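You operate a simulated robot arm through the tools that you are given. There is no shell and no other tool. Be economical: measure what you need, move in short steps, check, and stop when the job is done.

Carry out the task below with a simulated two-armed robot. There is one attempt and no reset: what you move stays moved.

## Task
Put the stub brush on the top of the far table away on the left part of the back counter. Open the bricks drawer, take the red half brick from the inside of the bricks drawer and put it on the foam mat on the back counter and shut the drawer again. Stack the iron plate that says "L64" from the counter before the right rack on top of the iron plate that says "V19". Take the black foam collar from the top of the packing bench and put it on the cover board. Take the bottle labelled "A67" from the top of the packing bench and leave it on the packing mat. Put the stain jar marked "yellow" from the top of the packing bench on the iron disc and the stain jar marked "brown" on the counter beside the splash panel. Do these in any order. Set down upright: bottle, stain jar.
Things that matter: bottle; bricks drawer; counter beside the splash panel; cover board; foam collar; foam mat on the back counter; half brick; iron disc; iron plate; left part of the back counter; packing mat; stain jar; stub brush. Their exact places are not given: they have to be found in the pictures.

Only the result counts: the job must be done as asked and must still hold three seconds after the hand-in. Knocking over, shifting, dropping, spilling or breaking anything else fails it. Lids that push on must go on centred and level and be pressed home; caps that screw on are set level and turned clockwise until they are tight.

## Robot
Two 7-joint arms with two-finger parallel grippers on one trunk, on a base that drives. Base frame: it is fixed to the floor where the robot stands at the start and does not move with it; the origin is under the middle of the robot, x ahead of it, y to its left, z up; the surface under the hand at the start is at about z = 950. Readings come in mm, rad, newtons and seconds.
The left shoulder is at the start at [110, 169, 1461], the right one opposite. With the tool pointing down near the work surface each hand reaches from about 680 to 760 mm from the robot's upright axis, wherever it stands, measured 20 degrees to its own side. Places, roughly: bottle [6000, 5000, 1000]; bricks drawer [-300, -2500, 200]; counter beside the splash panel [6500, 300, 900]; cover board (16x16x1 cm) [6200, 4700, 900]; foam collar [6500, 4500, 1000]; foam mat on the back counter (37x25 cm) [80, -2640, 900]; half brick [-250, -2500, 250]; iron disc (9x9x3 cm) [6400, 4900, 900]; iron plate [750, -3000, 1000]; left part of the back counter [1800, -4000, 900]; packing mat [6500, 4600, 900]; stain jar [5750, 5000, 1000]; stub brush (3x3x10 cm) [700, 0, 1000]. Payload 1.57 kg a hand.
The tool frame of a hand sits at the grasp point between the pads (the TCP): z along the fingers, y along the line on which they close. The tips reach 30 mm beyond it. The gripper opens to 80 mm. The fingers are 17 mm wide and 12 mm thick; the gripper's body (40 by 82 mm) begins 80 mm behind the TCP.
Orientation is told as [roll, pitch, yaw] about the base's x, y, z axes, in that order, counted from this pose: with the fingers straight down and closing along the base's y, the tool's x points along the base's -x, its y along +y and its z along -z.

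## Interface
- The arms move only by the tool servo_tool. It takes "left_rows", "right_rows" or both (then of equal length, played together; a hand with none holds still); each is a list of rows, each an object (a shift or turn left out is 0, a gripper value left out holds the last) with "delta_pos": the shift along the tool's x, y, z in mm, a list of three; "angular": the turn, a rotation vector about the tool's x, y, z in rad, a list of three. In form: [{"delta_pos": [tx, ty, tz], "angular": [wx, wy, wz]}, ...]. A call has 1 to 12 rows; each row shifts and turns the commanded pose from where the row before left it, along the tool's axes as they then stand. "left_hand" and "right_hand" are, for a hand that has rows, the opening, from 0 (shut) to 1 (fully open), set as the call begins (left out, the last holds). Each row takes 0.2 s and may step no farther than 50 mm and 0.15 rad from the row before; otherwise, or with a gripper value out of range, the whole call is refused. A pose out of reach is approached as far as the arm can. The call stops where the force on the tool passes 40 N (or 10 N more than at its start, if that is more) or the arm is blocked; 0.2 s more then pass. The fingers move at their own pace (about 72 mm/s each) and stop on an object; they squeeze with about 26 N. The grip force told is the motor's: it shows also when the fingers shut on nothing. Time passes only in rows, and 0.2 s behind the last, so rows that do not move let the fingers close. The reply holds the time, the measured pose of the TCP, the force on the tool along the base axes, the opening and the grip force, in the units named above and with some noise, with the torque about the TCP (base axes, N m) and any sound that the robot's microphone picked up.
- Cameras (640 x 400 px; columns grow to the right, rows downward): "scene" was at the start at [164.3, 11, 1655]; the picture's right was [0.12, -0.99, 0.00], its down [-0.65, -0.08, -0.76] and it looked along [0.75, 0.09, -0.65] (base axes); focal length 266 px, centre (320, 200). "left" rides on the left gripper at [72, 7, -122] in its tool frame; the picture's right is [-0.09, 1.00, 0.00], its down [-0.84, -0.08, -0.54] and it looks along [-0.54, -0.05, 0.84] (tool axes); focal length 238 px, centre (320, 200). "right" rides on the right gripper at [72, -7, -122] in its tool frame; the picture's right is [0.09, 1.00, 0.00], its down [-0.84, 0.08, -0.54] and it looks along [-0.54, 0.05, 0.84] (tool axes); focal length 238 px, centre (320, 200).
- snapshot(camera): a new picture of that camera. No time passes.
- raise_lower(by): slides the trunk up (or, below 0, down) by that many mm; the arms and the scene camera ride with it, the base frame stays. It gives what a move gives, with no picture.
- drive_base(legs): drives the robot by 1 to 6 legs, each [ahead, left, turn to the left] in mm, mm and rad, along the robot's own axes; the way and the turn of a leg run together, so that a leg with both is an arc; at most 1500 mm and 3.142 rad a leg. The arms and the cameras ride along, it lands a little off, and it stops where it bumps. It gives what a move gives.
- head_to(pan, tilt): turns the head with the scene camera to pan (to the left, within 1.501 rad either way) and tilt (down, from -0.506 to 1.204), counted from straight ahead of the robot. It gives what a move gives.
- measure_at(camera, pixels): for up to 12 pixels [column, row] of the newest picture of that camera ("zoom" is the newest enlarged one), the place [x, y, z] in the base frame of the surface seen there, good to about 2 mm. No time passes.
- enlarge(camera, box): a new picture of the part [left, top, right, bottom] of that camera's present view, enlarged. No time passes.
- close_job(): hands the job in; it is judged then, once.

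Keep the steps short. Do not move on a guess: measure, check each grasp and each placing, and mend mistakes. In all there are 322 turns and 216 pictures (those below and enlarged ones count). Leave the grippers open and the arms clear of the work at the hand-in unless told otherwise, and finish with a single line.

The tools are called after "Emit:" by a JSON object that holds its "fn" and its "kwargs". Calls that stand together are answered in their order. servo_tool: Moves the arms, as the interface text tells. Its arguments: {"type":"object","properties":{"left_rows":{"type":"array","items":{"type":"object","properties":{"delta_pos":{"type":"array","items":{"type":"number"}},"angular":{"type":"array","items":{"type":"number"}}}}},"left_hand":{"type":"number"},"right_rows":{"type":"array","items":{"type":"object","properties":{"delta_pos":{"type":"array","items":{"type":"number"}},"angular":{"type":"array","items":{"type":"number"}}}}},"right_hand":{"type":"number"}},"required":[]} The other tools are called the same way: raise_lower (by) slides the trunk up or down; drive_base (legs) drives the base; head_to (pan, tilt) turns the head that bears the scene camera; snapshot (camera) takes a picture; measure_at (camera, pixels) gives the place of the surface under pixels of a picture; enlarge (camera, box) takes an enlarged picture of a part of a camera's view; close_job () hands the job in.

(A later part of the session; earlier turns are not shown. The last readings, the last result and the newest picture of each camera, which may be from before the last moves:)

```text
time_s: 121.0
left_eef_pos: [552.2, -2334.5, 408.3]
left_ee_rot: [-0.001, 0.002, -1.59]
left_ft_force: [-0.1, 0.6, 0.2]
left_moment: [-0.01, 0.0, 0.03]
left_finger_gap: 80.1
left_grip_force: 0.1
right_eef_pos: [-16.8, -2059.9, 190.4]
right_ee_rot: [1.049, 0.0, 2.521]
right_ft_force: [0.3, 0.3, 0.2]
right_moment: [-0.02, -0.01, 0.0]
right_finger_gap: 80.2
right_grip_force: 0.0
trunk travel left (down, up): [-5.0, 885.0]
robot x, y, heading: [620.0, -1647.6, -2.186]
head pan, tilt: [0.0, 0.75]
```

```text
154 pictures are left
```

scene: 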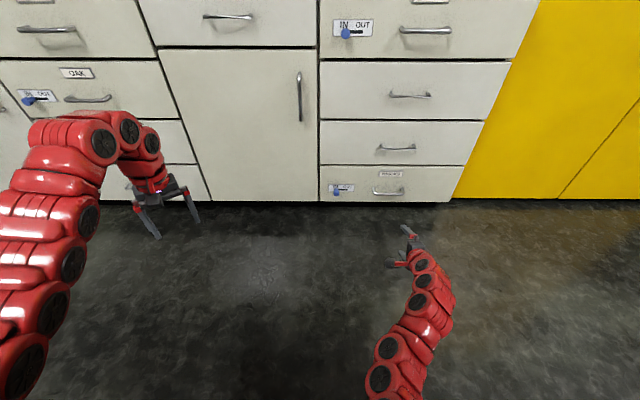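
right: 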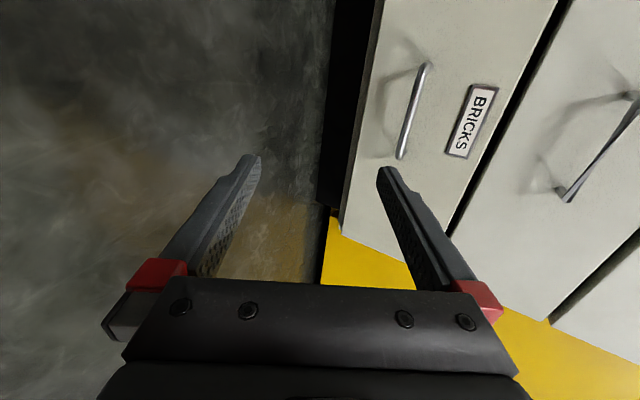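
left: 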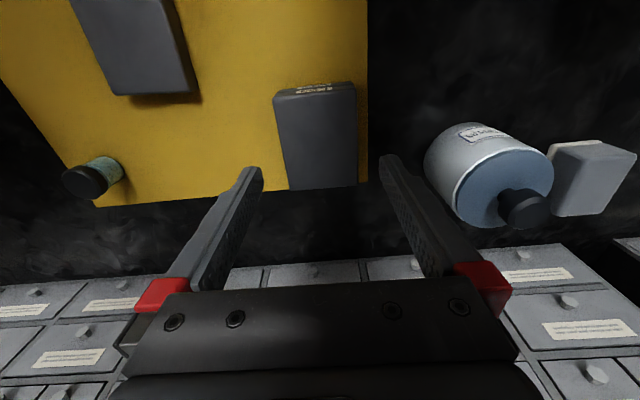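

The bar is 227 mm ahead at the hand's height. I narrow the fingers to half, raise 40 mm and drive 162 forward, to then slide in along the finger axis.

Emit:
{"fn": "servo_tool", "kwargs": {"right_rows": [{"delta_pos": [0, 17.3, -10]}, {"delta_pos": [0, 17.3, -10]}, {}], "right_hand": 0.5}}

Emit:
{"fn": "drive_base", "kwargs": {"legs": [[162, -1, 0]]}}

Emit:
{"fn": "snapshot", "kwargs": {"camera": "right"}}

Emit:
{"fn": "snapshot", "kwargs": {"camera": "scene"}}

```text
time_s: 121.8
left_eef_pos: [553.5, -2334.3, 408.7]
left_ee_rot: [0.001, 0.001, -1.591]
left_ft_force: [-0.2, 0.2, 0.8]
left_moment: [0.03, 0.0, -0.01]
left_finger_gap: 80.0
left_grip_force: 0.0
right_eef_pos: [-17.1, -2059.8, 231.4]
right_ee_rot: [1.049, 0.0, 2.523]
right_ft_force: [0.4, -0.1, 1.3]
right_moment: [-0.02, 0.0, 0.0]
right_finger_gap: 39.9
right_grip_force: 0.0
trunk travel left (down, up): [-5.0, 885.0]
robot x, y, heading: [614.1, -1646.5, -2.193]
head pan, tilt: [0.0, 0.75]
```

```text
time_s: 123.3
left_eef_pos: [455.7, -2466.3, 406.8]
left_ee_rot: [0.0, 0.002, -1.59]
left_ft_force: [0.4, -0.2, 0.1]
left_moment: [0.01, 0.02, 0.01]
left_finger_gap: 80.0
left_grip_force: 0.0
right_eef_pos: [-112.3, -2191.4, 233.3]
right_ee_rot: [1.05, 0.001, 2.52]
right_ft_force: [-0.8, -0.3, 0.3]
right_moment: [0.01, 0.01, 0.03]
right_finger_gap: 40.0
right_grip_force: 0.0
trunk travel left (down, up): [-5.0, 885.0]
robot x, y, heading: [518.3, -1779.3, -2.194]
head pan, tilt: [0.0, 0.75]
```

```text
153 pictures are left
```

right: 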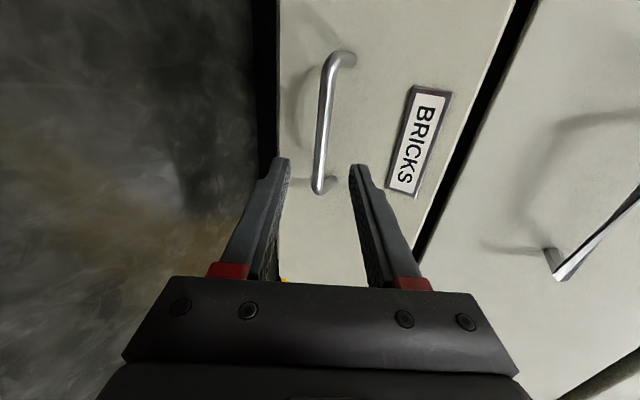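

```text
152 pictures are left
```

scene: 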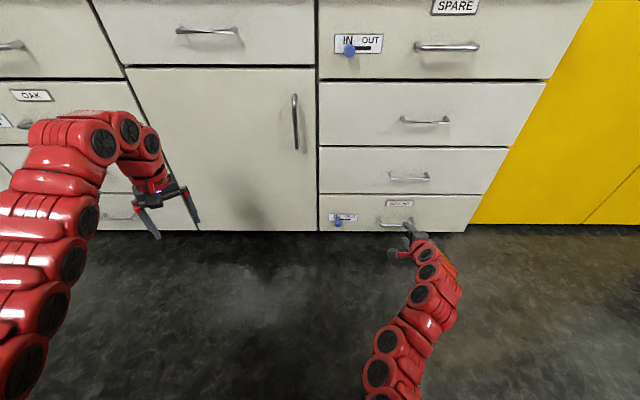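

Measure the bar in the right view.

Emit:
{"fn": "measure_at", "kwargs": {"camera": "right", "pixels": [[333, 70], [325, 110], [320, 150], [318, 185], [300, 120], [430, 170]]}}

```text
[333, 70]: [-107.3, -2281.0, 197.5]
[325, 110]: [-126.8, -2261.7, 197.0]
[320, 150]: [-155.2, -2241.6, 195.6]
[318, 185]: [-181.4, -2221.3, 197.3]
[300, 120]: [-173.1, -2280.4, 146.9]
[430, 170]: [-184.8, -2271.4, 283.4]
```

The bar lies exactly on the finger axis, 75 mm ahead. Slide in 60 mm and close.

Emit:
{"fn": "servo_tool", "kwargs": {"right_rows": [{"delta_pos": [0, 0, 20]}, {"delta_pos": [0, 0, 20]}, {"delta_pos": [0, 0, 20]}]}}

Emit:
{"fn": "snapshot", "kwargs": {"camera": "right"}}

```text
time_s: 124.1
left_eef_pos: [456.3, -2466.9, 408.9]
left_ee_rot: [0.0, 0.001, -1.591]
left_ft_force: [-0.2, 0.6, -1.3]
left_moment: [-0.01, 0.01, 0.0]
left_finger_gap: 80.0
left_grip_force: 0.1
right_eef_pos: [-144.7, -2233.7, 202.4]
right_ee_rot: [1.051, -0.001, 2.519]
right_ft_force: [0.2, -0.3, 0.4]
right_moment: [-0.01, -0.02, 0.01]
right_finger_gap: 39.9
right_grip_force: 0.1
trunk travel left (down, up): [-5.0, 885.0]
robot x, y, heading: [517.5, -1781.4, -2.19]
head pan, tilt: [0.0, 0.75]
```

```text
151 pictures are left
```

right: 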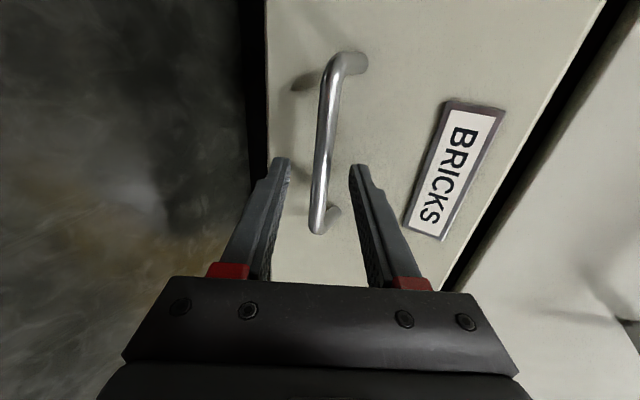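

The bar lies between the finger tips. Close.

Emit:
{"fn": "servo_tool", "kwargs": {"right_rows": [{}, {}, {}, {}], "right_hand": 0}}

Emit:
{"fn": "drive_base", "kwargs": {"legs": [[-60, 0, 0]]}}

Emit:
{"fn": "snapshot", "kwargs": {"camera": "scene"}}

```text
time_s: 125.1
left_eef_pos: [455.7, -2465.4, 408.8]
left_ee_rot: [-0.001, 0.0, -1.591]
left_ft_force: [0.3, 0.2, -0.3]
left_moment: [0.01, 0.02, -0.01]
left_finger_gap: 79.9
left_grip_force: 0.1
right_eef_pos: [-144.9, -2233.0, 203.8]
right_ee_rot: [1.052, 0.0, 2.518]
right_ft_force: [-3.2, -2.5, 8.9]
right_moment: [-0.14, 0.25, -0.04]
right_finger_gap: 11.6
right_grip_force: 29.1
trunk travel left (down, up): [-5.0, 885.0]
robot x, y, heading: [518.4, -1781.2, -2.19]
head pan, tilt: [0.0, 0.75]
```

```text
time_s: 126.0
left_eef_pos: [492.4, -2415.3, 409.6]
left_ee_rot: [-0.001, 0.0, -1.593]
left_ft_force: [0.4, -0.4, 0.3]
left_moment: [0.0, 0.0, 0.01]
left_finger_gap: 80.0
left_grip_force: 0.0
right_eef_pos: [-108.3, -2183.5, 203.6]
right_ee_rot: [1.051, 0.001, 2.52]
right_ft_force: [5.8, 1.4, 15.8]
right_moment: [-0.31, -0.01, 0.35]
right_finger_gap: 11.5
right_grip_force: 29.0
trunk travel left (down, up): [-5.0, 885.0]
robot x, y, heading: [551.8, -1728.1, -2.197]
head pan, tilt: [0.0, 0.75]
```

```text
150 pictures are left
```

scene: 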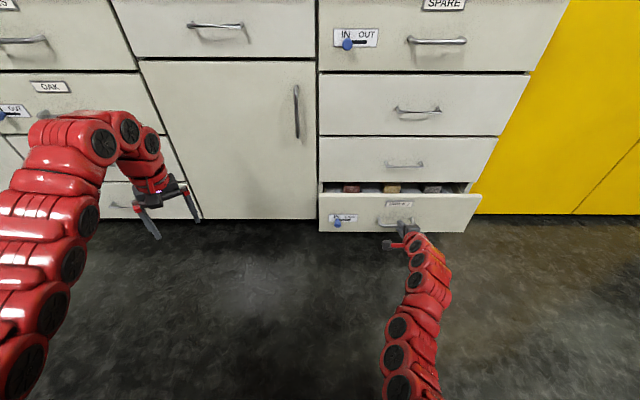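

The drawer slides open; bricks show inside. Pull 170 more.

Emit:
{"fn": "drive_base", "kwargs": {"legs": [[-90, 0, 0], [-90, 0, 0]]}}

Emit:
{"fn": "snapshot", "kwargs": {"camera": "scene"}}

Emit:
{"fn": "enlarge", "kwargs": {"camera": "scene", "box": [310, 130, 490, 240]}}

```text
time_s: 127.8
left_eef_pos: [595.0, -2270.0, 409.4]
left_ee_rot: [-0.001, 0.001, -1.593]
left_ft_force: [0.1, 0.2, 0.4]
left_moment: [0.0, 0.04, 0.01]
left_finger_gap: 79.9
left_grip_force: 0.1
right_eef_pos: [-2.9, -2038.6, 202.0]
right_ee_rot: [1.051, 0.005, 2.522]
right_ft_force: [20.0, -8.0, 15.6]
right_moment: [-0.32, -0.04, 0.65]
right_finger_gap: 11.7
right_grip_force: 29.0
trunk travel left (down, up): [-5.0, 885.0]
robot x, y, heading: [659.6, -1583.0, -2.192]
head pan, tilt: [0.0, 0.75]
```

```text
149 pictures are left
```

scene: 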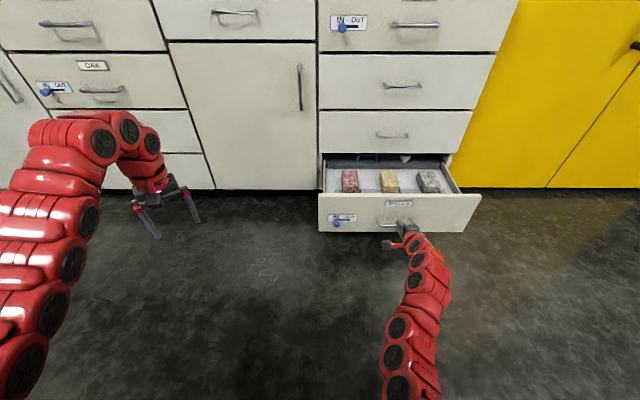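

```text
3.56 times, centred on (400, 185) of scene
```

zoom: 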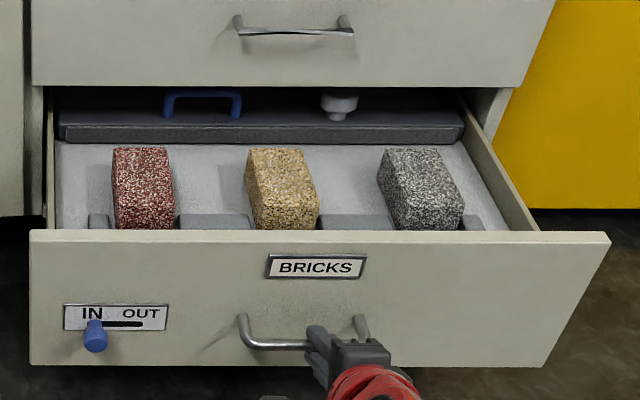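

Three half bricks: red, yellow, grey. Measure the red one and the drawer rims.

Emit:
{"fn": "measure_at", "kwargs": {"camera": "zoom", "pixels": [[116, 155], [164, 153], [120, 190], [170, 190], [140, 170], [145, 215], [90, 180], [210, 180], [230, 237], [150, 130], [48, 180], [320, 40]]}}

```text
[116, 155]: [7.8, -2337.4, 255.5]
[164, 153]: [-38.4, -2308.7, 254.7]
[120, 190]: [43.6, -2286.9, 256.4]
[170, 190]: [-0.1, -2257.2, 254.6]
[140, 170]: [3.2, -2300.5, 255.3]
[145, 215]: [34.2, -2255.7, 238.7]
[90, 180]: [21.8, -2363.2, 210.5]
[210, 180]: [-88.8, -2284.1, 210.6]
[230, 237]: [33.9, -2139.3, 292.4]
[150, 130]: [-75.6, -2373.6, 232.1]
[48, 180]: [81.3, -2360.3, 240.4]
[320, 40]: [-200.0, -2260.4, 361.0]
```

Red brick top z≈255, drawer floor ≈210. Pull the drawer 70 mm more for wrist room.

Emit:
{"fn": "drive_base", "kwargs": {"legs": [[-70, 0, 0]]}}

Emit:
{"fn": "enlarge", "kwargs": {"camera": "scene", "box": [310, 130, 490, 240]}}

```text
time_s: 128.9
left_eef_pos: [635.7, -2213.4, 408.8]
left_ee_rot: [0.001, 0.0, -1.595]
left_ft_force: [-0.1, -0.4, -0.1]
left_moment: [0.01, -0.01, -0.02]
left_finger_gap: 80.1
left_grip_force: 0.1
right_eef_pos: [38.6, -1982.4, 203.9]
right_ee_rot: [1.053, 0.005, 2.523]
right_ft_force: [9.9, -2.2, 10.7]
right_moment: [-0.14, 0.05, 0.43]
right_finger_gap: 12.0
right_grip_force: 28.7
trunk travel left (down, up): [-5.0, 885.0]
robot x, y, heading: [700.1, -1523.8, -2.195]
head pan, tilt: [0.0, 0.75]
```

```text
3.56 times, centred on (400, 185) of scene
```

zoom: 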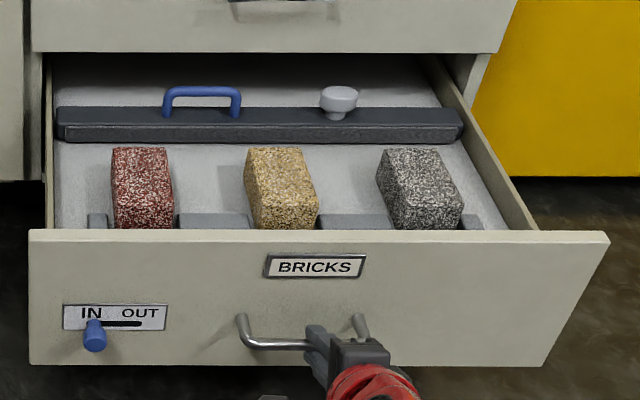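

Drawer is out 311 mm. Release the handle, back the right hand off along its axis, then drive back a little and raise it clear.

Emit:
{"fn": "servo_tool", "kwargs": {"right_rows": [{}, {}, {}], "right_hand": 0.5}}

Emit:
{"fn": "servo_tool", "kwargs": {"right_rows": [{"delta_pos": [0, 0, -25]}, {"delta_pos": [0, 0, -25]}, {"delta_pos": [0, 0, -25]}]}}

Emit:
{"fn": "drive_base", "kwargs": {"legs": [[-120, 0, 0]]}}

Emit:
{"fn": "servo_tool", "kwargs": {"right_rows": [{"delta_pos": [0, 33.8, -19.5]}, {"delta_pos": [0, 33.8, -19.5]}, {"delta_pos": [0, 33.8, -19.5]}, {"delta_pos": [0, 33.8, -19.5]}, {"delta_pos": [0, 33.8, -19.5]}, {"delta_pos": [0, 30, -17]}], "left_rows": [{"angular": [0, 0, 0.12]}, {"angular": [0, 0, 0.12]}, {"angular": [0, 0, 0.12]}, {"angular": [0, 0, 0.12]}, {"angular": [0, 0, 0.12]}, {}]}}

Emit:
{"fn": "snapshot", "kwargs": {"camera": "scene"}}

```text
time_s: 129.7
left_eef_pos: [634.8, -2213.8, 408.0]
left_ee_rot: [0.001, 0.002, -1.593]
left_ft_force: [-0.2, -0.2, -0.2]
left_moment: [-0.03, 0.0, -0.04]
left_finger_gap: 79.9
left_grip_force: 0.0
right_eef_pos: [38.2, -1981.6, 203.1]
right_ee_rot: [1.051, 0.003, 2.522]
right_ft_force: [0.0, -0.3, -0.6]
right_moment: [-0.03, 0.0, -0.02]
right_finger_gap: 40.0
right_grip_force: 0.0
trunk travel left (down, up): [-5.0, 885.0]
robot x, y, heading: [700.7, -1526.8, -2.191]
head pan, tilt: [0.0, 0.75]
```

```text
time_s: 130.5
left_eef_pos: [635.0, -2213.8, 408.4]
left_ee_rot: [-0.003, 0.0, -1.594]
left_ft_force: [-0.1, 0.4, -0.8]
left_moment: [-0.01, 0.02, 0.01]
left_finger_gap: 79.7
left_grip_force: 0.1
right_eef_pos: [74.8, -1927.6, 240.6]
right_ee_rot: [1.051, 0.004, 2.524]
right_ft_force: [0.0, 0.6, 0.2]
right_moment: [0.02, -0.02, 0.01]
right_finger_gap: 39.8
right_grip_force: 0.1
trunk travel left (down, up): [-5.0, 885.0]
robot x, y, heading: [696.4, -1525.6, -2.191]
head pan, tilt: [0.0, 0.75]
```

```text
time_s: 131.7
left_eef_pos: [706.5, -2116.5, 408.5]
left_ee_rot: [0.0, 0.002, -1.594]
left_ft_force: [0.7, 0.3, 0.8]
left_moment: [-0.01, 0.01, 0.0]
left_finger_gap: 80.0
left_grip_force: 0.1
right_eef_pos: [145.2, -1829.6, 239.4]
right_ee_rot: [1.05, 0.005, 2.522]
right_ft_force: [0.8, -0.6, 0.5]
right_moment: [0.01, -0.01, 0.05]
right_finger_gap: 40.3
right_grip_force: 0.0
trunk travel left (down, up): [-5.0, 885.0]
robot x, y, heading: [767.2, -1428.6, -2.194]
head pan, tilt: [0.0, 0.75]
```

```text
time_s: 133.1
left_eef_pos: [705.7, -2116.5, 407.2]
left_ee_rot: [0.0, 0.001, -2.196]
left_ft_force: [0.2, 1.4, 0.5]
left_moment: [-0.01, 0.0, 0.03]
left_finger_gap: 79.8
left_grip_force: 0.0
right_eef_pos: [144.2, -1831.5, 469.6]
right_ee_rot: [1.05, 0.005, 2.52]
right_ft_force: [0.8, -0.9, -0.5]
right_moment: [0.01, 0.01, 0.0]
right_finger_gap: 40.1
right_grip_force: 0.2
trunk travel left (down, up): [-5.0, 885.0]
robot x, y, heading: [769.1, -1432.1, -2.194]
head pan, tilt: [0.0, 0.75]
```

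```text
146 pictures are left
```

scene: 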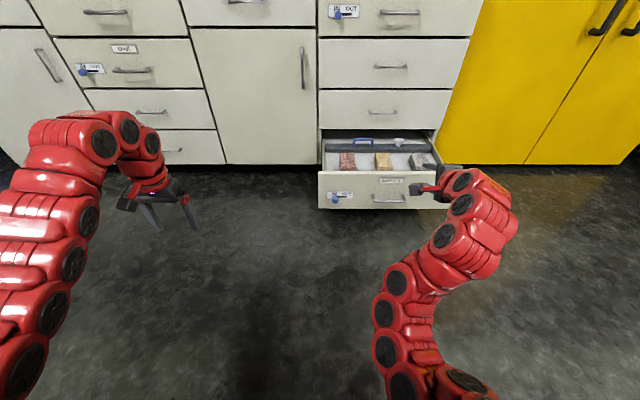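

Shift the left hand back to its usual bearing, then strafe right and approach the drawer.

Emit:
{"fn": "servo_tool", "kwargs": {"left_rows": [{"delta_pos": [-18, -34, 0]}, {"delta_pos": [-18, -33, 0]}, {"delta_pos": [-17, -33, 0]}]}}

Emit:
{"fn": "drive_base", "kwargs": {"legs": [[0, -365, 0], [250, 0, 0]]}}

Emit:
{"fn": "snapshot", "kwargs": {"camera": "scene"}}

Emit:
{"fn": "snapshot", "kwargs": {"camera": "left"}}

```text
time_s: 133.9
left_eef_pos: [592.1, -2100.8, 409.3]
left_ee_rot: [0.001, 0.001, -2.193]
left_ft_force: [0.0, 0.2, -0.8]
left_moment: [0.01, 0.01, 0.01]
left_finger_gap: 79.9
left_grip_force: 0.0
right_eef_pos: [144.4, -1831.1, 469.4]
right_ee_rot: [1.051, 0.004, 2.523]
right_ft_force: [0.0, 0.0, 0.0]
right_moment: [0.03, 0.0, 0.01]
right_finger_gap: 39.8
right_grip_force: 0.0
trunk travel left (down, up): [-5.0, 885.0]
robot x, y, heading: [771.8, -1432.0, -2.194]
head pan, tilt: [0.0, 0.75]
```

```text
time_s: 137.7
left_eef_pos: [150.2, -2092.2, 408.5]
left_ee_rot: [0.0, 0.001, -2.193]
left_ft_force: [0.2, 0.5, -0.1]
left_moment: [0.02, 0.05, -0.04]
left_finger_gap: 79.9
left_grip_force: 0.1
right_eef_pos: [-298.0, -1821.8, 469.9]
right_ee_rot: [1.052, 0.005, 2.522]
right_ft_force: [-0.3, -0.5, 1.1]
right_moment: [0.03, 0.01, -0.05]
right_finger_gap: 40.2
right_grip_force: 0.1
trunk travel left (down, up): [-5.0, 885.0]
robot x, y, heading: [327.8, -1418.8, -2.194]
head pan, tilt: [0.0, 0.75]
```

```text
145 pictures are left
```

scene: 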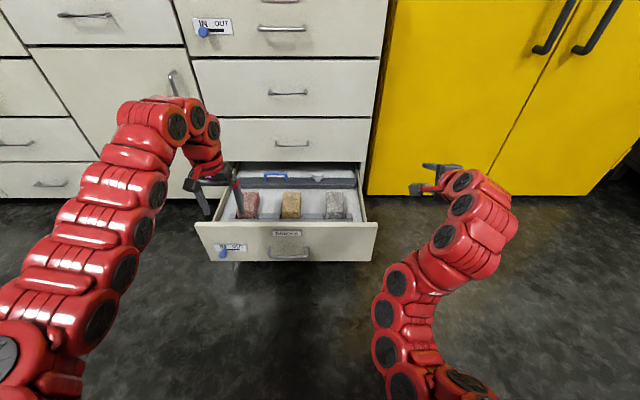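

```text
144 pictures are left
```

left: 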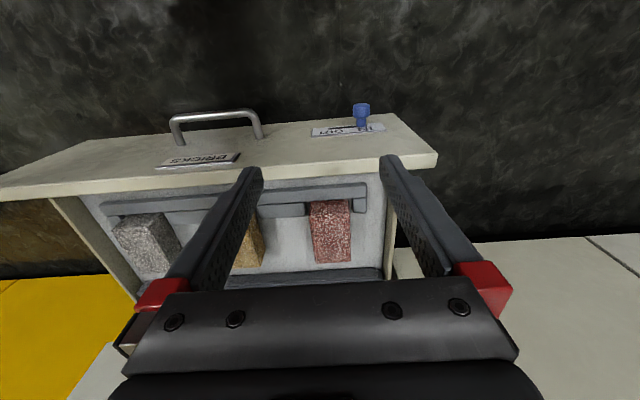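

Measure the red brick from the left view.

Emit:
{"fn": "measure_at", "kwargs": {"camera": "left", "pixels": [[309, 205], [349, 205], [314, 260], [350, 259], [330, 230], [300, 230], [372, 215], [330, 195]]}}

Emit:
{"fn": "enlarge", "kwargs": {"camera": "left", "box": [280, 170, 400, 290]}}

```text
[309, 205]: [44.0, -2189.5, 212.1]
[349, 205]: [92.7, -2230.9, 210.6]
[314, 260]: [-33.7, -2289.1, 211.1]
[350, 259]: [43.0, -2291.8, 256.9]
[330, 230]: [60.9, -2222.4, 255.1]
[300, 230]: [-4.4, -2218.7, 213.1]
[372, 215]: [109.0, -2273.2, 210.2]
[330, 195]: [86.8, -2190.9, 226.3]
```

```text
3.33 times, centred on (340, 230) of left
```

zoom: 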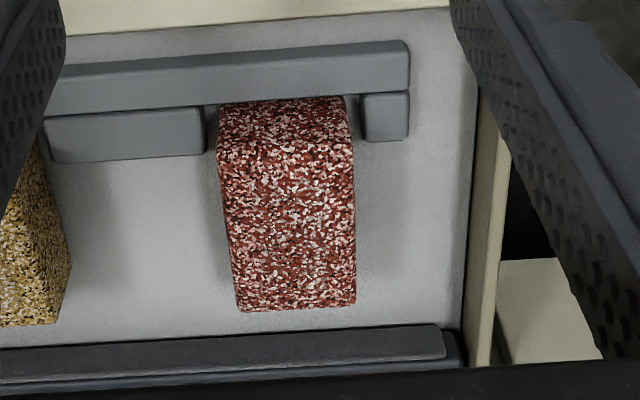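

Emit:
{"fn": "measure_at", "kwargs": {"camera": "zoom", "pixels": [[222, 140], [350, 140], [222, 160], [350, 160], [240, 303], [352, 298], [285, 125], [285, 140], [290, 230], [380, 90], [130, 130]]}}

```text
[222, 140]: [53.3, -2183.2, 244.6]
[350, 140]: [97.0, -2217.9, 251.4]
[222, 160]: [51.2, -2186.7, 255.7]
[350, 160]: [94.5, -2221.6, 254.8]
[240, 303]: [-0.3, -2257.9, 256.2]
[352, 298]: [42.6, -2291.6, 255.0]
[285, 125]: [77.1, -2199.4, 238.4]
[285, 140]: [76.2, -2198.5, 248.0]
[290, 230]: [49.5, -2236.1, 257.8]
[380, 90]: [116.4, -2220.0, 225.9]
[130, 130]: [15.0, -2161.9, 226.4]
```

Red brick: 57×88 mm, centre (48,−2238), top 256. Drive forward 178 to hang over it.

Emit:
{"fn": "drive_base", "kwargs": {"legs": [[178, 2, 0]]}}

Emit:
{"fn": "servo_tool", "kwargs": {"left_rows": [{"delta_pos": [0, 0, 30]}, {"delta_pos": [0, 0, 30]}, {"delta_pos": [0, 0, 30]}]}}

Emit:
{"fn": "snapshot", "kwargs": {"camera": "left"}}

Emit:
{"fn": "snapshot", "kwargs": {"camera": "scene"}}

```text
time_s: 139.2
left_eef_pos: [47.8, -2236.7, 408.7]
left_ee_rot: [-0.001, 0.003, -2.194]
left_ft_force: [0.6, 0.3, 0.1]
left_moment: [0.0, 0.0, 0.01]
left_finger_gap: 80.3
left_grip_force: 0.0
right_eef_pos: [-400.0, -1966.4, 468.7]
right_ee_rot: [1.05, 0.005, 2.524]
right_ft_force: [-0.2, -0.6, 0.4]
right_moment: [0.01, 0.03, 0.02]
right_finger_gap: 40.2
right_grip_force: 0.0
trunk travel left (down, up): [-5.0, 885.0]
robot x, y, heading: [224.1, -1566.0, -2.196]
head pan, tilt: [0.0, 0.75]
```

```text
time_s: 140.0
left_eef_pos: [48.9, -2234.6, 318.1]
left_ee_rot: [0.001, 0.005, -2.193]
left_ft_force: [0.2, 0.3, -0.2]
left_moment: [0.0, 0.02, 0.03]
left_finger_gap: 80.0
left_grip_force: 0.1
right_eef_pos: [-399.6, -1966.4, 468.2]
right_ee_rot: [1.05, 0.005, 2.521]
right_ft_force: [0.5, 0.7, 0.1]
right_moment: [0.03, -0.01, 0.01]
right_finger_gap: 40.2
right_grip_force: 0.0
trunk travel left (down, up): [-5.0, 885.0]
robot x, y, heading: [227.4, -1564.3, -2.193]
head pan, tilt: [0.0, 0.75]
```

```text
142 pictures are left
```

left: 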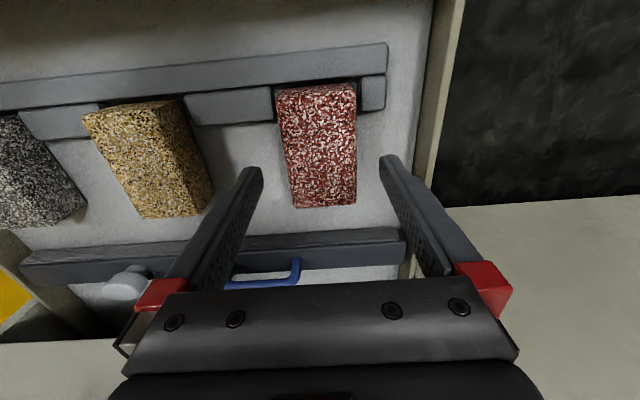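

```text
141 pictures are left
```

scene: 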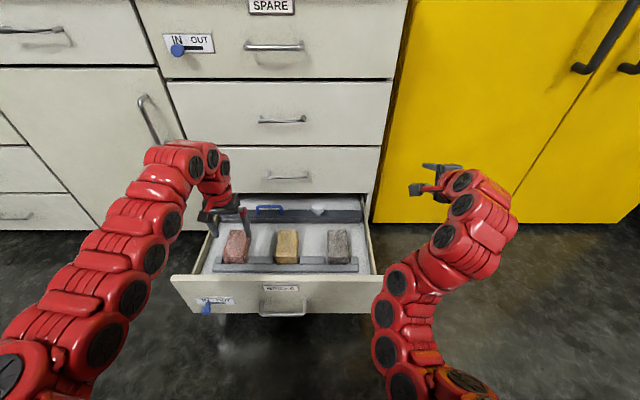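

Brick is centred between the fingers with room at the sides. Lower 70 mm and grip.

Emit:
{"fn": "servo_tool", "kwargs": {"left_rows": [{"delta_pos": [0, 0, 35]}, {"delta_pos": [0, 0, 25]}, {"delta_pos": [0, 0, 10]}]}}

Emit:
{"fn": "servo_tool", "kwargs": {"left_rows": [{}, {}, {}, {}], "left_hand": 0}}

Emit:
{"fn": "snapshot", "kwargs": {"camera": "left"}}

```text
time_s: 140.8
left_eef_pos: [46.3, -2236.0, 248.9]
left_ee_rot: [-0.002, 0.001, -2.195]
left_ft_force: [0.2, -0.7, 0.3]
left_moment: [-0.02, 0.02, -0.01]
left_finger_gap: 80.0
left_grip_force: 0.1
right_eef_pos: [-399.9, -1966.6, 469.2]
right_ee_rot: [1.052, 0.006, 2.519]
right_ft_force: [-0.5, 0.2, -0.8]
right_moment: [0.01, 0.01, 0.03]
right_finger_gap: 39.9
right_grip_force: 0.1
trunk travel left (down, up): [-5.0, 885.0]
robot x, y, heading: [224.8, -1566.5, -2.198]
head pan, tilt: [0.0, 0.75]
```

```text
time_s: 141.8
left_eef_pos: [47.1, -2235.1, 247.8]
left_ee_rot: [0.0, 0.001, -2.195]
left_ft_force: [1.2, -1.5, -0.3]
left_moment: [-0.29, 0.0, 0.06]
left_finger_gap: 60.0
left_grip_force: 26.1
right_eef_pos: [-400.4, -1966.2, 469.6]
right_ee_rot: [1.051, 0.005, 2.523]
right_ft_force: [0.5, 0.2, -0.9]
right_moment: [0.01, -0.03, 0.01]
right_finger_gap: 40.2
right_grip_force: 0.2
trunk travel left (down, up): [-5.0, 885.0]
robot x, y, heading: [224.6, -1565.0, -2.196]
head pan, tilt: [0.0, 0.75]
```

```text
140 pictures are left
```

left: 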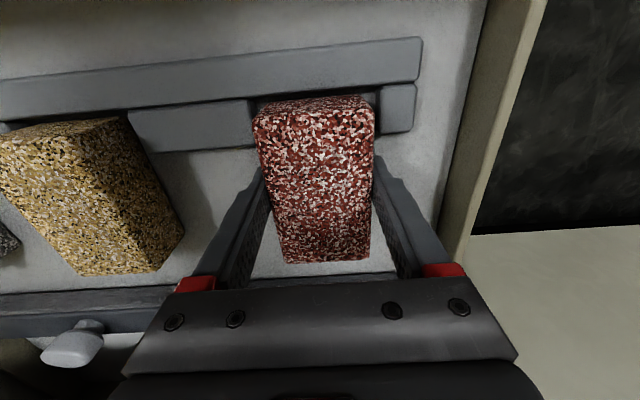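

Gripped (60 mm). Lift out, back off, and move the left hand aside again.

Emit:
{"fn": "servo_tool", "kwargs": {"left_rows": [{"delta_pos": [0, 0, -20]}, {"delta_pos": [0, 0, -35]}, {"delta_pos": [0, 0, -35]}, {"delta_pos": [0, 0, -35]}, {"delta_pos": [0, 0, -35]}]}}

Emit:
{"fn": "drive_base", "kwargs": {"legs": [[-350, 0, 0]]}}

Emit:
{"fn": "servo_tool", "kwargs": {"left_rows": [{"delta_pos": [18, 34, 0]}, {"delta_pos": [18, 33, 0]}, {"delta_pos": [17, 33, 0]}, {}, {}, {}, {}], "right_rows": [{"delta_pos": [0, -26, 17]}, {"delta_pos": [0, -26, 17]}, {"delta_pos": [0, -26, 17]}, {"delta_pos": [0, -26, 17]}, {"delta_pos": [0, -26, 17]}, {"delta_pos": [0, -26, 32]}, {"delta_pos": [0, 2, 30]}], "right_hand": 0}}

Emit:
{"fn": "snapshot", "kwargs": {"camera": "scene"}}

Emit:
{"fn": "snapshot", "kwargs": {"camera": "left"}}

```text
time_s: 143.0
left_eef_pos: [50.0, -2235.3, 410.5]
left_ee_rot: [-0.003, 0.003, -2.193]
left_ft_force: [0.5, 0.3, -4.7]
left_moment: [0.03, -0.03, 0.01]
left_finger_gap: 59.8
left_grip_force: 26.1
right_eef_pos: [-399.3, -1967.5, 469.4]
right_ee_rot: [1.051, 0.005, 2.522]
right_ft_force: [-0.6, -0.2, -0.2]
right_moment: [0.03, -0.01, 0.0]
right_finger_gap: 40.0
right_grip_force: 0.1
trunk travel left (down, up): [-5.0, 885.0]
robot x, y, heading: [225.4, -1564.5, -2.196]
head pan, tilt: [0.0, 0.75]
```

```text
time_s: 145.2
left_eef_pos: [252.9, -1954.7, 409.3]
left_ee_rot: [0.0, 0.002, -2.195]
left_ft_force: [0.3, -0.1, -4.5]
left_moment: [0.01, 0.01, -0.01]
left_finger_gap: 60.0
left_grip_force: 25.5
right_eef_pos: [-196.5, -1685.3, 468.9]
right_ee_rot: [1.051, 0.007, 2.521]
right_ft_force: [0.7, -0.9, -0.3]
right_moment: [-0.02, -0.02, -0.01]
right_finger_gap: 40.2
right_grip_force: 0.1
trunk travel left (down, up): [-5.0, 885.0]
robot x, y, heading: [428.6, -1283.5, -2.197]
head pan, tilt: [0.0, 0.75]
```

```text
time_s: 146.8
left_eef_pos: [365.0, -1968.2, 410.6]
left_ee_rot: [-0.001, 0.005, -2.194]
left_ft_force: [-0.5, -0.1, -5.1]
left_moment: [0.02, -0.06, 0.02]
left_finger_gap: 60.0
left_grip_force: 26.1
right_eef_pos: [-228.5, -1727.3, 261.3]
right_ee_rot: [1.05, 0.004, 2.522]
right_ft_force: [0.7, 0.3, 1.1]
right_moment: [-0.01, 0.0, 0.01]
right_finger_gap: 0.0
right_grip_force: 21.0
trunk travel left (down, up): [-5.0, 885.0]
robot x, y, heading: [429.4, -1285.4, -2.192]
head pan, tilt: [0.0, 0.75]
```

```text
139 pictures are left
```

scene: 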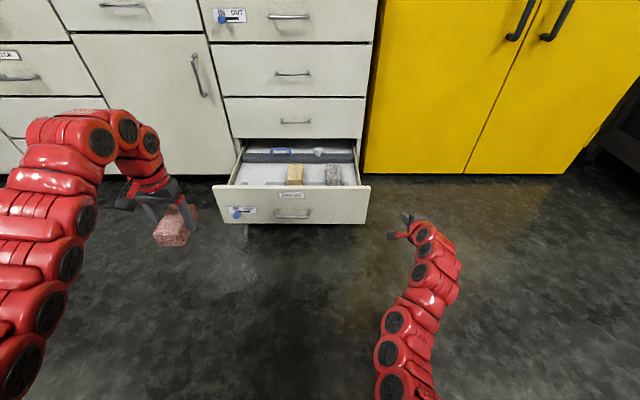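

```text
138 pictures are left
```

left: 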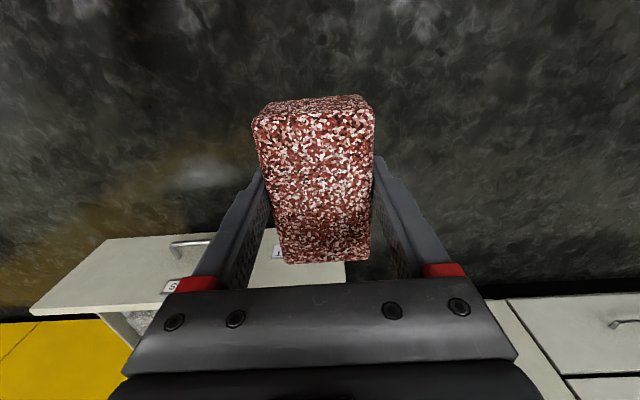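

Brick held safely. Align the closed right fingers with the drawer middle: back 50, strafe left 370, then push forward 300.

Emit:
{"fn": "drive_base", "kwargs": {"legs": [[-50, 0, 0], [0, 370, 0]]}}

Emit:
{"fn": "snapshot", "kwargs": {"camera": "scene"}}

Emit:
{"fn": "snapshot", "kwargs": {"camera": "right"}}

```text
time_s: 149.7
left_eef_pos: [697.3, -2146.5, 410.2]
left_ee_rot: [-0.002, 0.005, -2.195]
left_ft_force: [-0.1, -0.1, -4.6]
left_moment: [-0.02, 0.0, -0.03]
left_finger_gap: 60.0
left_grip_force: 25.4
right_eef_pos: [103.4, -1906.0, 261.3]
right_ee_rot: [1.05, 0.005, 2.521]
right_ft_force: [0.3, 0.9, 0.2]
right_moment: [0.02, -0.01, -0.03]
right_finger_gap: 0.0
right_grip_force: 21.5
trunk travel left (down, up): [-5.0, 885.0]
robot x, y, heading: [762.4, -1459.4, -2.19]
head pan, tilt: [0.0, 0.75]
```

```text
137 pictures are left
```

scene: 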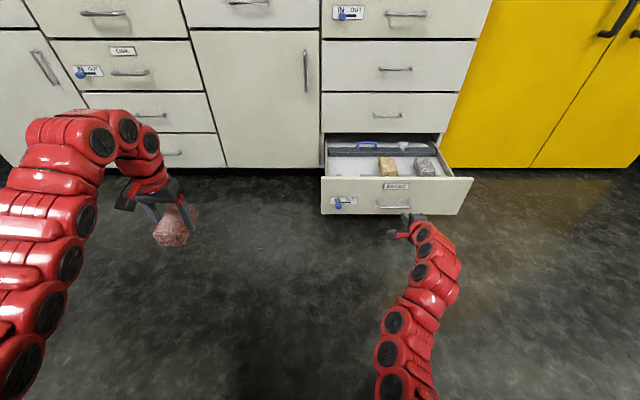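

```text
136 pictures are left
```

right: 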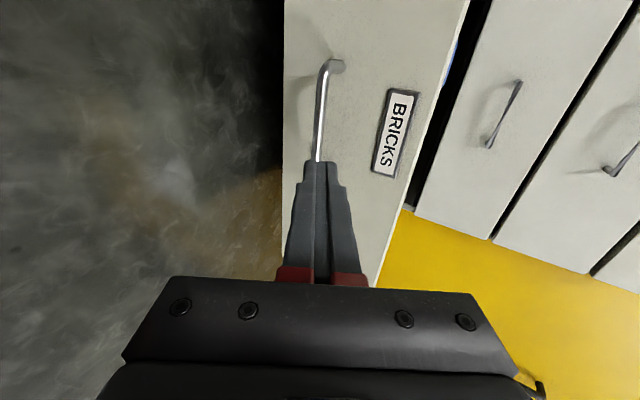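

Push: drive forward 300.

Emit:
{"fn": "drive_base", "kwargs": {"legs": [[150, 0, 0], [150, 0, 0]]}}

Emit:
{"fn": "snapshot", "kwargs": {"camera": "scene"}}

```text
time_s: 152.1
left_eef_pos: [523.9, -2389.9, 410.4]
left_ee_rot: [-0.003, 0.006, -2.191]
left_ft_force: [0.0, -0.6, -6.0]
left_moment: [0.0, -0.01, 0.01]
left_finger_gap: 59.8
left_grip_force: 26.3
right_eef_pos: [-69.8, -2150.7, 262.0]
right_ee_rot: [1.05, 0.004, 2.526]
right_ft_force: [0.7, -0.7, 0.8]
right_moment: [-0.01, 0.02, 0.01]
right_finger_gap: 0.2
right_grip_force: 21.1
trunk travel left (down, up): [-5.0, 885.0]
robot x, y, heading: [583.1, -1702.4, -2.191]
head pan, tilt: [0.0, 0.75]
```

```text
135 pictures are left
```

scene: 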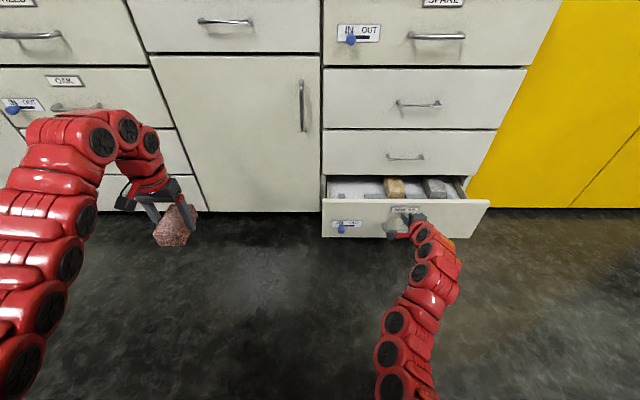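

It slides in. About 135 mm remain: push 100, then small.

Emit:
{"fn": "drive_base", "kwargs": {"legs": [[110, 0, 0]]}}

Emit:
{"fn": "snapshot", "kwargs": {"camera": "scene"}}

```text
time_s: 153.3
left_eef_pos: [458.6, -2480.6, 412.4]
left_ee_rot: [-0.002, 0.007, -2.192]
left_ft_force: [0.0, 0.0, -4.5]
left_moment: [0.01, -0.05, 0.01]
left_finger_gap: 60.0
left_grip_force: 25.9
right_eef_pos: [-134.3, -2242.6, 261.9]
right_ee_rot: [1.05, 0.006, 2.524]
right_ft_force: [0.1, -0.5, 0.5]
right_moment: [-0.02, 0.02, 0.02]
right_finger_gap: 0.0
right_grip_force: 21.3
trunk travel left (down, up): [-5.0, 885.0]
robot x, y, heading: [517.7, -1796.5, -2.191]
head pan, tilt: [0.0, 0.75]
```

```text
134 pictures are left
```

scene: 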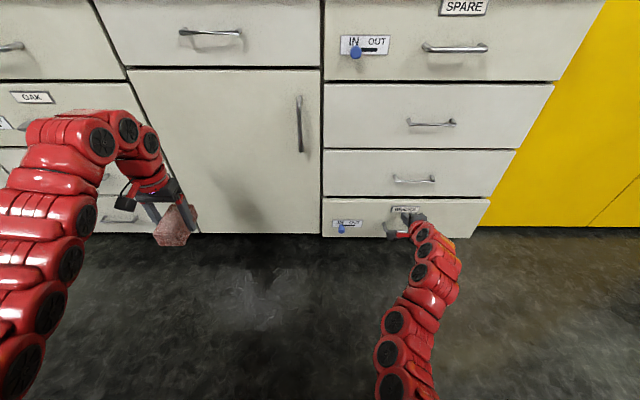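

Almost flush. Measure the bricks panel against the panel above.

Emit:
{"fn": "enlarge", "kwargs": {"camera": "scene", "box": [320, 140, 500, 245]}}

Emit:
{"fn": "measure_at", "kwargs": {"camera": "scene", "pixels": [[460, 210], [370, 210], [380, 185], [460, 185], [340, 208]]}}

```text
3.56 times, centred on (410, 192) of scene
```

zoom: 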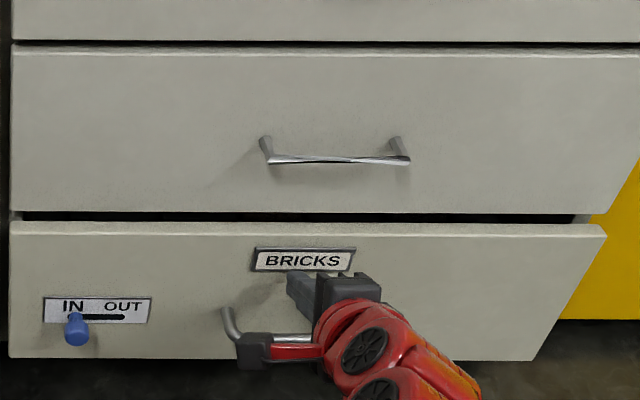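

```text
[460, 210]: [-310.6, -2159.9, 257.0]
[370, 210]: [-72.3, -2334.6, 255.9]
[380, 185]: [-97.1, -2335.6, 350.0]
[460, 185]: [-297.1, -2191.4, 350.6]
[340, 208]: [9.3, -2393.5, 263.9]
```

Still ~16 mm open. Push 20 more.

Emit:
{"fn": "drive_base", "kwargs": {"legs": [[20, 0, 0]]}}

Emit:
{"fn": "snapshot", "kwargs": {"camera": "scene"}}

Emit:
{"fn": "measure_at", "kwargs": {"camera": "scene", "pixels": [[460, 213], [370, 213], [380, 188], [460, 188]]}}

```text
time_s: 154.1
left_eef_pos: [446.7, -2497.0, 409.8]
left_ee_rot: [-0.002, 0.006, -2.191]
left_ft_force: [-0.8, 0.1, -4.8]
left_moment: [0.0, 0.0, 0.0]
left_finger_gap: 59.8
left_grip_force: 26.9
right_eef_pos: [-146.3, -2259.1, 262.0]
right_ee_rot: [1.05, 0.005, 2.526]
right_ft_force: [0.4, -0.5, -0.4]
right_moment: [-0.03, -0.02, 0.0]
right_finger_gap: 0.0
right_grip_force: 20.9
trunk travel left (down, up): [-5.0, 885.0]
robot x, y, heading: [507.2, -1810.2, -2.191]
head pan, tilt: [0.0, 0.75]
```

```text
132 pictures are left
```

scene: 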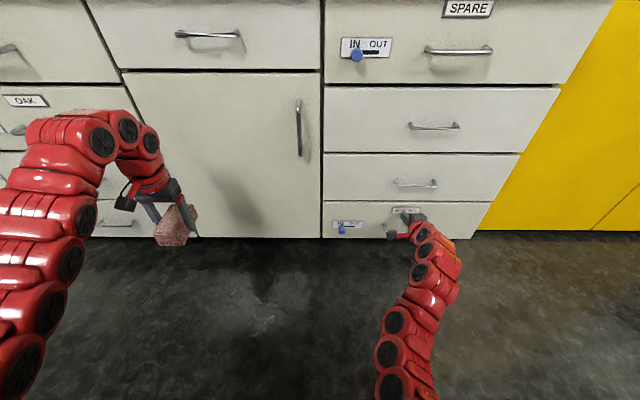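

```text
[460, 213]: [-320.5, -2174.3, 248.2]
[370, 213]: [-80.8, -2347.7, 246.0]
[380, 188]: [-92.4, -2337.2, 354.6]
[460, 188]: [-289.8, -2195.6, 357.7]
```

Flush with the upper panels — shut. Back away, return the right hand to pointing down, and raise the trunk.

Emit:
{"fn": "drive_base", "kwargs": {"legs": [[-400, 0, 0]]}}

Emit:
{"fn": "raise_lower", "kwargs": {"by": 310}}

Emit:
{"fn": "raise_lower", "kwargs": {"by": 310}}

Emit:
{"fn": "servo_tool", "kwargs": {"right_rows": [{"angular": [0, 0, -0.143]}, {"angular": [0, 0, -0.143]}, {"angular": [0, 0, -0.143]}, {"angular": [0, 0, -0.143]}, {"angular": [0, 0, -0.143]}, {"angular": [0, 0, -0.143]}, {"angular": [0, 0, -0.143]}, {"angular": [0, 0, -0.143]}, {"angular": [0, 0, -0.143]}, {"angular": [0, 0, -0.143]}, {"angular": [0, 0, -0.141]}], "right_hand": 1}}

Emit:
{"fn": "servo_tool", "kwargs": {"right_rows": [{"angular": [0, 0.15, 0], "delta_pos": [17, 0, -30]}, {"angular": [0, 0.15, 0], "delta_pos": [0, 0, -30]}, {"angular": [0, 0.15, 0], "delta_pos": [0, 0, -30]}, {"angular": [0, 0.15, 0], "delta_pos": [0, 0, -30]}, {"angular": [0, 0.15, 0], "delta_pos": [0, 0, -20]}, {"angular": [0, 0.15, 0]}, {"angular": [0, 0.15, 0]}]}}

Emit:
{"fn": "snapshot", "kwargs": {"camera": "scene"}}

```text
time_s: 156.5
left_eef_pos: [680.7, -2176.2, 409.8]
left_ee_rot: [-0.002, 0.006, -2.186]
left_ft_force: [-0.1, 0.6, -4.5]
left_moment: [0.02, 0.02, 0.0]
left_finger_gap: 60.0
left_grip_force: 26.0
right_eef_pos: [84.3, -1942.0, 261.9]
right_ee_rot: [1.051, 0.005, 2.531]
right_ft_force: [0.1, 0.8, -0.4]
right_moment: [-0.02, -0.01, 0.03]
right_finger_gap: 0.0
right_grip_force: 21.6
trunk travel left (down, up): [-5.0, 885.0]
robot x, y, heading: [737.7, -1489.3, -2.187]
head pan, tilt: [0.0, 0.75]
```

```text
time_s: 159.6
left_eef_pos: [679.7, -2176.8, 719.9]
left_ee_rot: [-0.001, 0.007, -2.185]
left_ft_force: [0.5, 0.0, -5.2]
left_moment: [-0.01, -0.03, 0.01]
left_finger_gap: 59.7
left_grip_force: 26.2
right_eef_pos: [84.0, -1941.1, 571.7]
right_ee_rot: [1.048, 0.005, 2.53]
right_ft_force: [0.2, 0.1, -0.1]
right_moment: [0.02, -0.02, -0.03]
right_finger_gap: 0.2
right_grip_force: 21.2
trunk travel left (down, up): [-315.0, 575.0]
robot x, y, heading: [735.3, -1490.3, -2.187]
head pan, tilt: [0.0, 0.75]
```

```text
time_s: 162.7
left_eef_pos: [679.1, -2176.6, 1029.6]
left_ee_rot: [-0.001, 0.007, -2.185]
left_ft_force: [-0.2, -0.7, -4.6]
left_moment: [0.02, -0.05, -0.02]
left_finger_gap: 59.9
left_grip_force: 26.3
right_eef_pos: [84.5, -1940.5, 883.0]
right_ee_rot: [1.049, 0.004, 2.531]
right_ft_force: [0.2, -0.1, 0.8]
right_moment: [0.03, 0.01, 0.0]
right_finger_gap: 0.0
right_grip_force: 21.5
trunk travel left (down, up): [-625.0, 265.0]
robot x, y, heading: [736.2, -1491.8, -2.187]
head pan, tilt: [0.0, 0.75]
```

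```text
time_s: 165.1
left_eef_pos: [679.7, -2176.4, 1030.3]
left_ee_rot: [-0.001, 0.007, -2.183]
left_ft_force: [0.7, -0.6, -4.5]
left_moment: [0.02, 0.02, 0.01]
left_finger_gap: 59.8
left_grip_force: 25.9
right_eef_pos: [85.4, -1941.3, 881.2]
right_ee_rot: [0.005, -1.05, -2.186]
right_ft_force: [0.1, -0.4, -0.3]
right_moment: [0.02, 0.02, 0.03]
right_finger_gap: 80.0
right_grip_force: 0.2
trunk travel left (down, up): [-625.0, 265.0]
robot x, y, heading: [737.2, -1489.2, -2.187]
head pan, tilt: [0.0, 0.75]
```

```text
time_s: 166.7
left_eef_pos: [680.4, -2179.2, 1029.1]
left_ee_rot: [-0.004, 0.01, -2.184]
left_ft_force: [0.6, 0.6, -5.2]
left_moment: [0.05, 0.03, -0.01]
left_finger_gap: 59.8
left_grip_force: 26.1
right_eef_pos: [130.3, -1868.5, 928.3]
right_ee_rot: [-0.001, -0.069, -2.195]
right_ft_force: [-0.2, -0.4, -0.7]
right_moment: [-0.01, -0.01, 0.04]
right_finger_gap: 80.3
right_grip_force: 0.0
right hand out of reach, approached as far as the arm can: row 5, 6
trunk travel left (down, up): [-625.0, 265.0]
robot x, y, heading: [736.0, -1488.2, -2.18]
head pan, tilt: [0.0, 0.75]
```

```text
131 pictures are left
```

scene: 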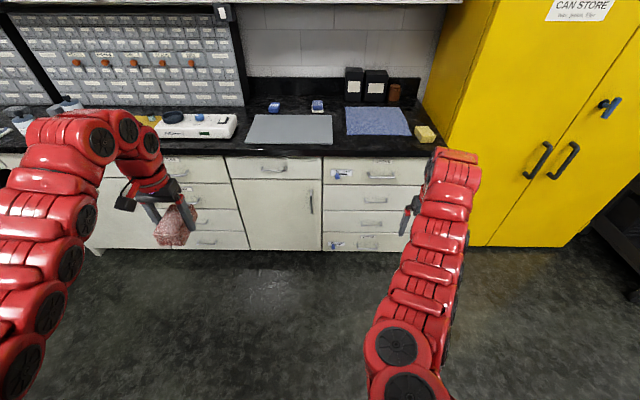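

Raise the right hand 90 mm and level it; measure the grey mat.

Emit:
{"fn": "servo_tool", "kwargs": {"right_rows": [{"delta_pos": [0, 0, -30]}, {"delta_pos": [0, 0, -30]}, {"delta_pos": [0, 0, -30]}, {"angular": [0, 0.06, 0]}, {}]}}

Emit:
{"fn": "measure_at", "kwargs": {"camera": "scene", "pixels": [[252, 116], [331, 117], [332, 141], [245, 141], [290, 129], [275, 107], [317, 107], [350, 135]]}}

Emit:
{"fn": "enlarge", "kwargs": {"camera": "scene", "box": [220, 80, 440, 190]}}

```text
time_s: 167.9
left_eef_pos: [680.2, -2176.0, 1029.7]
left_ee_rot: [-0.001, 0.008, -2.186]
left_ft_force: [0.5, -0.3, -5.0]
left_moment: [0.01, -0.02, 0.01]
left_finger_gap: 60.0
left_grip_force: 26.1
right_eef_pos: [133.4, -1862.4, 1019.6]
right_ee_rot: [-0.002, -0.014, -2.199]
right_ft_force: [-0.1, 0.2, 0.0]
right_moment: [-0.04, 0.01, 0.0]
right_finger_gap: 79.9
right_grip_force: 0.0
trunk travel left (down, up): [-625.0, 265.0]
robot x, y, heading: [736.1, -1494.4, -2.184]
head pan, tilt: [0.0, 0.75]
```

```text
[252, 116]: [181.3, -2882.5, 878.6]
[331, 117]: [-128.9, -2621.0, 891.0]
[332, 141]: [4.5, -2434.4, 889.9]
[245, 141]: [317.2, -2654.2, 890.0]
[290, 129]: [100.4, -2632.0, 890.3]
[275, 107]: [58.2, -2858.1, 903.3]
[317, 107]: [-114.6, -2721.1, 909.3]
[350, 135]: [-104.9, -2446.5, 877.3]
```

```text
2.91 times, centred on (330, 135) of scene
```

zoom: 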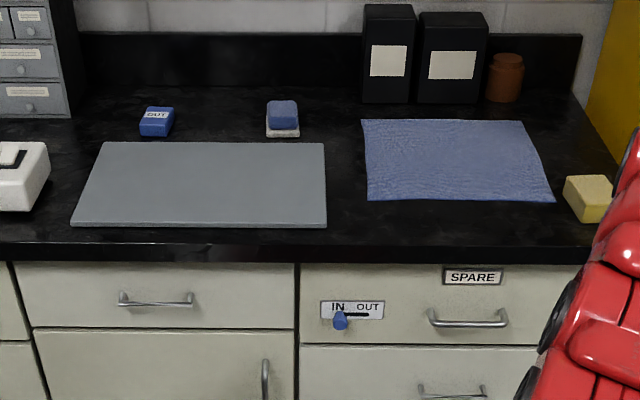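

Grey mat centre ≈ (94,−2637). To keep the right hand off the yellow cabinet, I bring the hands closer together first.

Emit:
{"fn": "servo_tool", "kwargs": {"left_rows": [{"delta_pos": [-18, -34, 0]}, {"delta_pos": [-18, -33, 0]}, {"delta_pos": [-17, -33, 0]}], "right_rows": [{"delta_pos": [-10, 34, 0]}, {"delta_pos": [-10, 33, 0]}, {"delta_pos": [-10, 33, 0]}]}}

Emit:
{"fn": "drive_base", "kwargs": {"legs": [[0, -60, 0], [430, 0, 0]]}}

Emit:
{"fn": "snapshot", "kwargs": {"camera": "scene"}}

```text
time_s: 168.7
left_eef_pos: [566.6, -2161.8, 1029.8]
left_ee_rot: [-0.002, 0.006, -2.183]
left_ft_force: [-0.2, 0.3, -5.1]
left_moment: [0.05, -0.05, 0.04]
left_finger_gap: 59.9
left_grip_force: 26.6
right_eef_pos: [196.8, -1945.1, 1018.2]
right_ee_rot: [-0.003, -0.012, -2.198]
right_ft_force: [-0.4, -0.1, 0.2]
right_moment: [0.0, 0.0, 0.01]
right_finger_gap: 79.8
right_grip_force: 0.0
trunk travel left (down, up): [-625.0, 265.0]
robot x, y, heading: [739.4, -1489.3, -2.185]
head pan, tilt: [0.0, 0.75]
```

```text
time_s: 171.9
left_eef_pos: [275.7, -2476.5, 1031.1]
left_ee_rot: [-0.002, 0.007, -2.181]
left_ft_force: [0.0, -0.1, -4.9]
left_moment: [-0.02, -0.03, 0.0]
left_finger_gap: 59.8
left_grip_force: 25.7
right_eef_pos: [-95.3, -2260.1, 1020.4]
right_ee_rot: [-0.002, -0.013, -2.195]
right_ft_force: [-0.3, 1.0, -0.2]
right_moment: [0.01, -0.02, -0.03]
right_finger_gap: 79.9
right_grip_force: 0.1
trunk travel left (down, up): [-625.0, 265.0]
robot x, y, heading: [440.7, -1804.9, -2.186]
head pan, tilt: [0.0, 0.75]
```

```text
129 pictures are left
```

scene: 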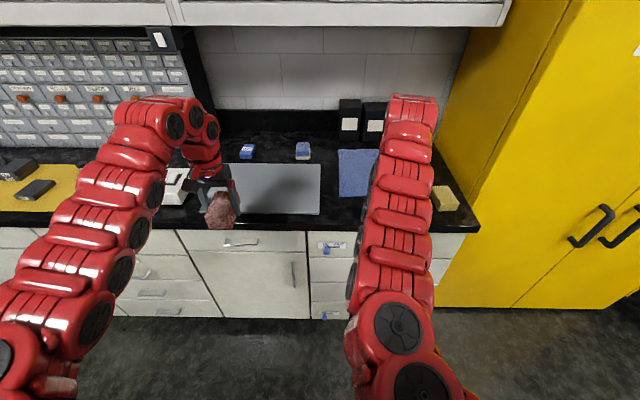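

Drive forward 234 and 13 right, to over the mat.

Emit:
{"fn": "drive_base", "kwargs": {"legs": [[234, -13, 0]]}}

Emit:
{"fn": "snapshot", "kwargs": {"camera": "left"}}

Emit:
{"fn": "snapshot", "kwargs": {"camera": "scene"}}

```text
time_s: 173.6
left_eef_pos: [132.4, -2661.1, 1030.2]
left_ee_rot: [-0.002, 0.009, -2.18]
left_ft_force: [-0.7, 0.0, -4.3]
left_moment: [0.07, -0.04, 0.02]
left_finger_gap: 60.0
left_grip_force: 26.1
right_eef_pos: [-240.0, -2445.9, 1019.7]
right_ee_rot: [-0.003, -0.013, -2.196]
right_ft_force: [-0.2, 0.2, -0.7]
right_moment: [0.01, 0.0, 0.01]
right_finger_gap: 80.4
right_grip_force: 0.1
trunk travel left (down, up): [-625.0, 265.0]
robot x, y, heading: [296.9, -1988.3, -2.182]
head pan, tilt: [0.0, 0.75]
```

```text
128 pictures are left
```

left: 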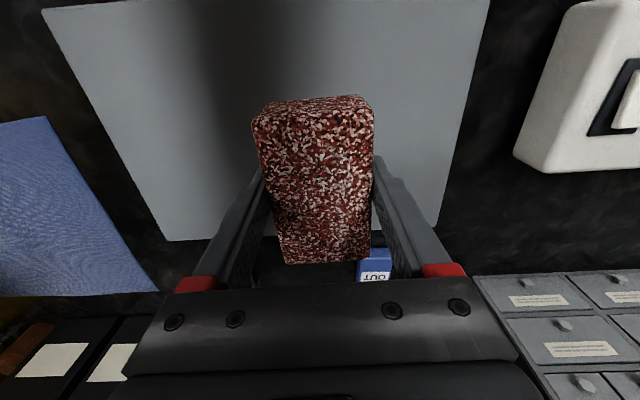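

```text
127 pictures are left
```

scene: 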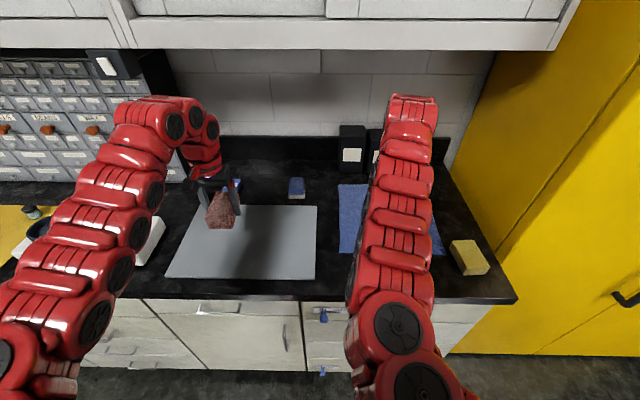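

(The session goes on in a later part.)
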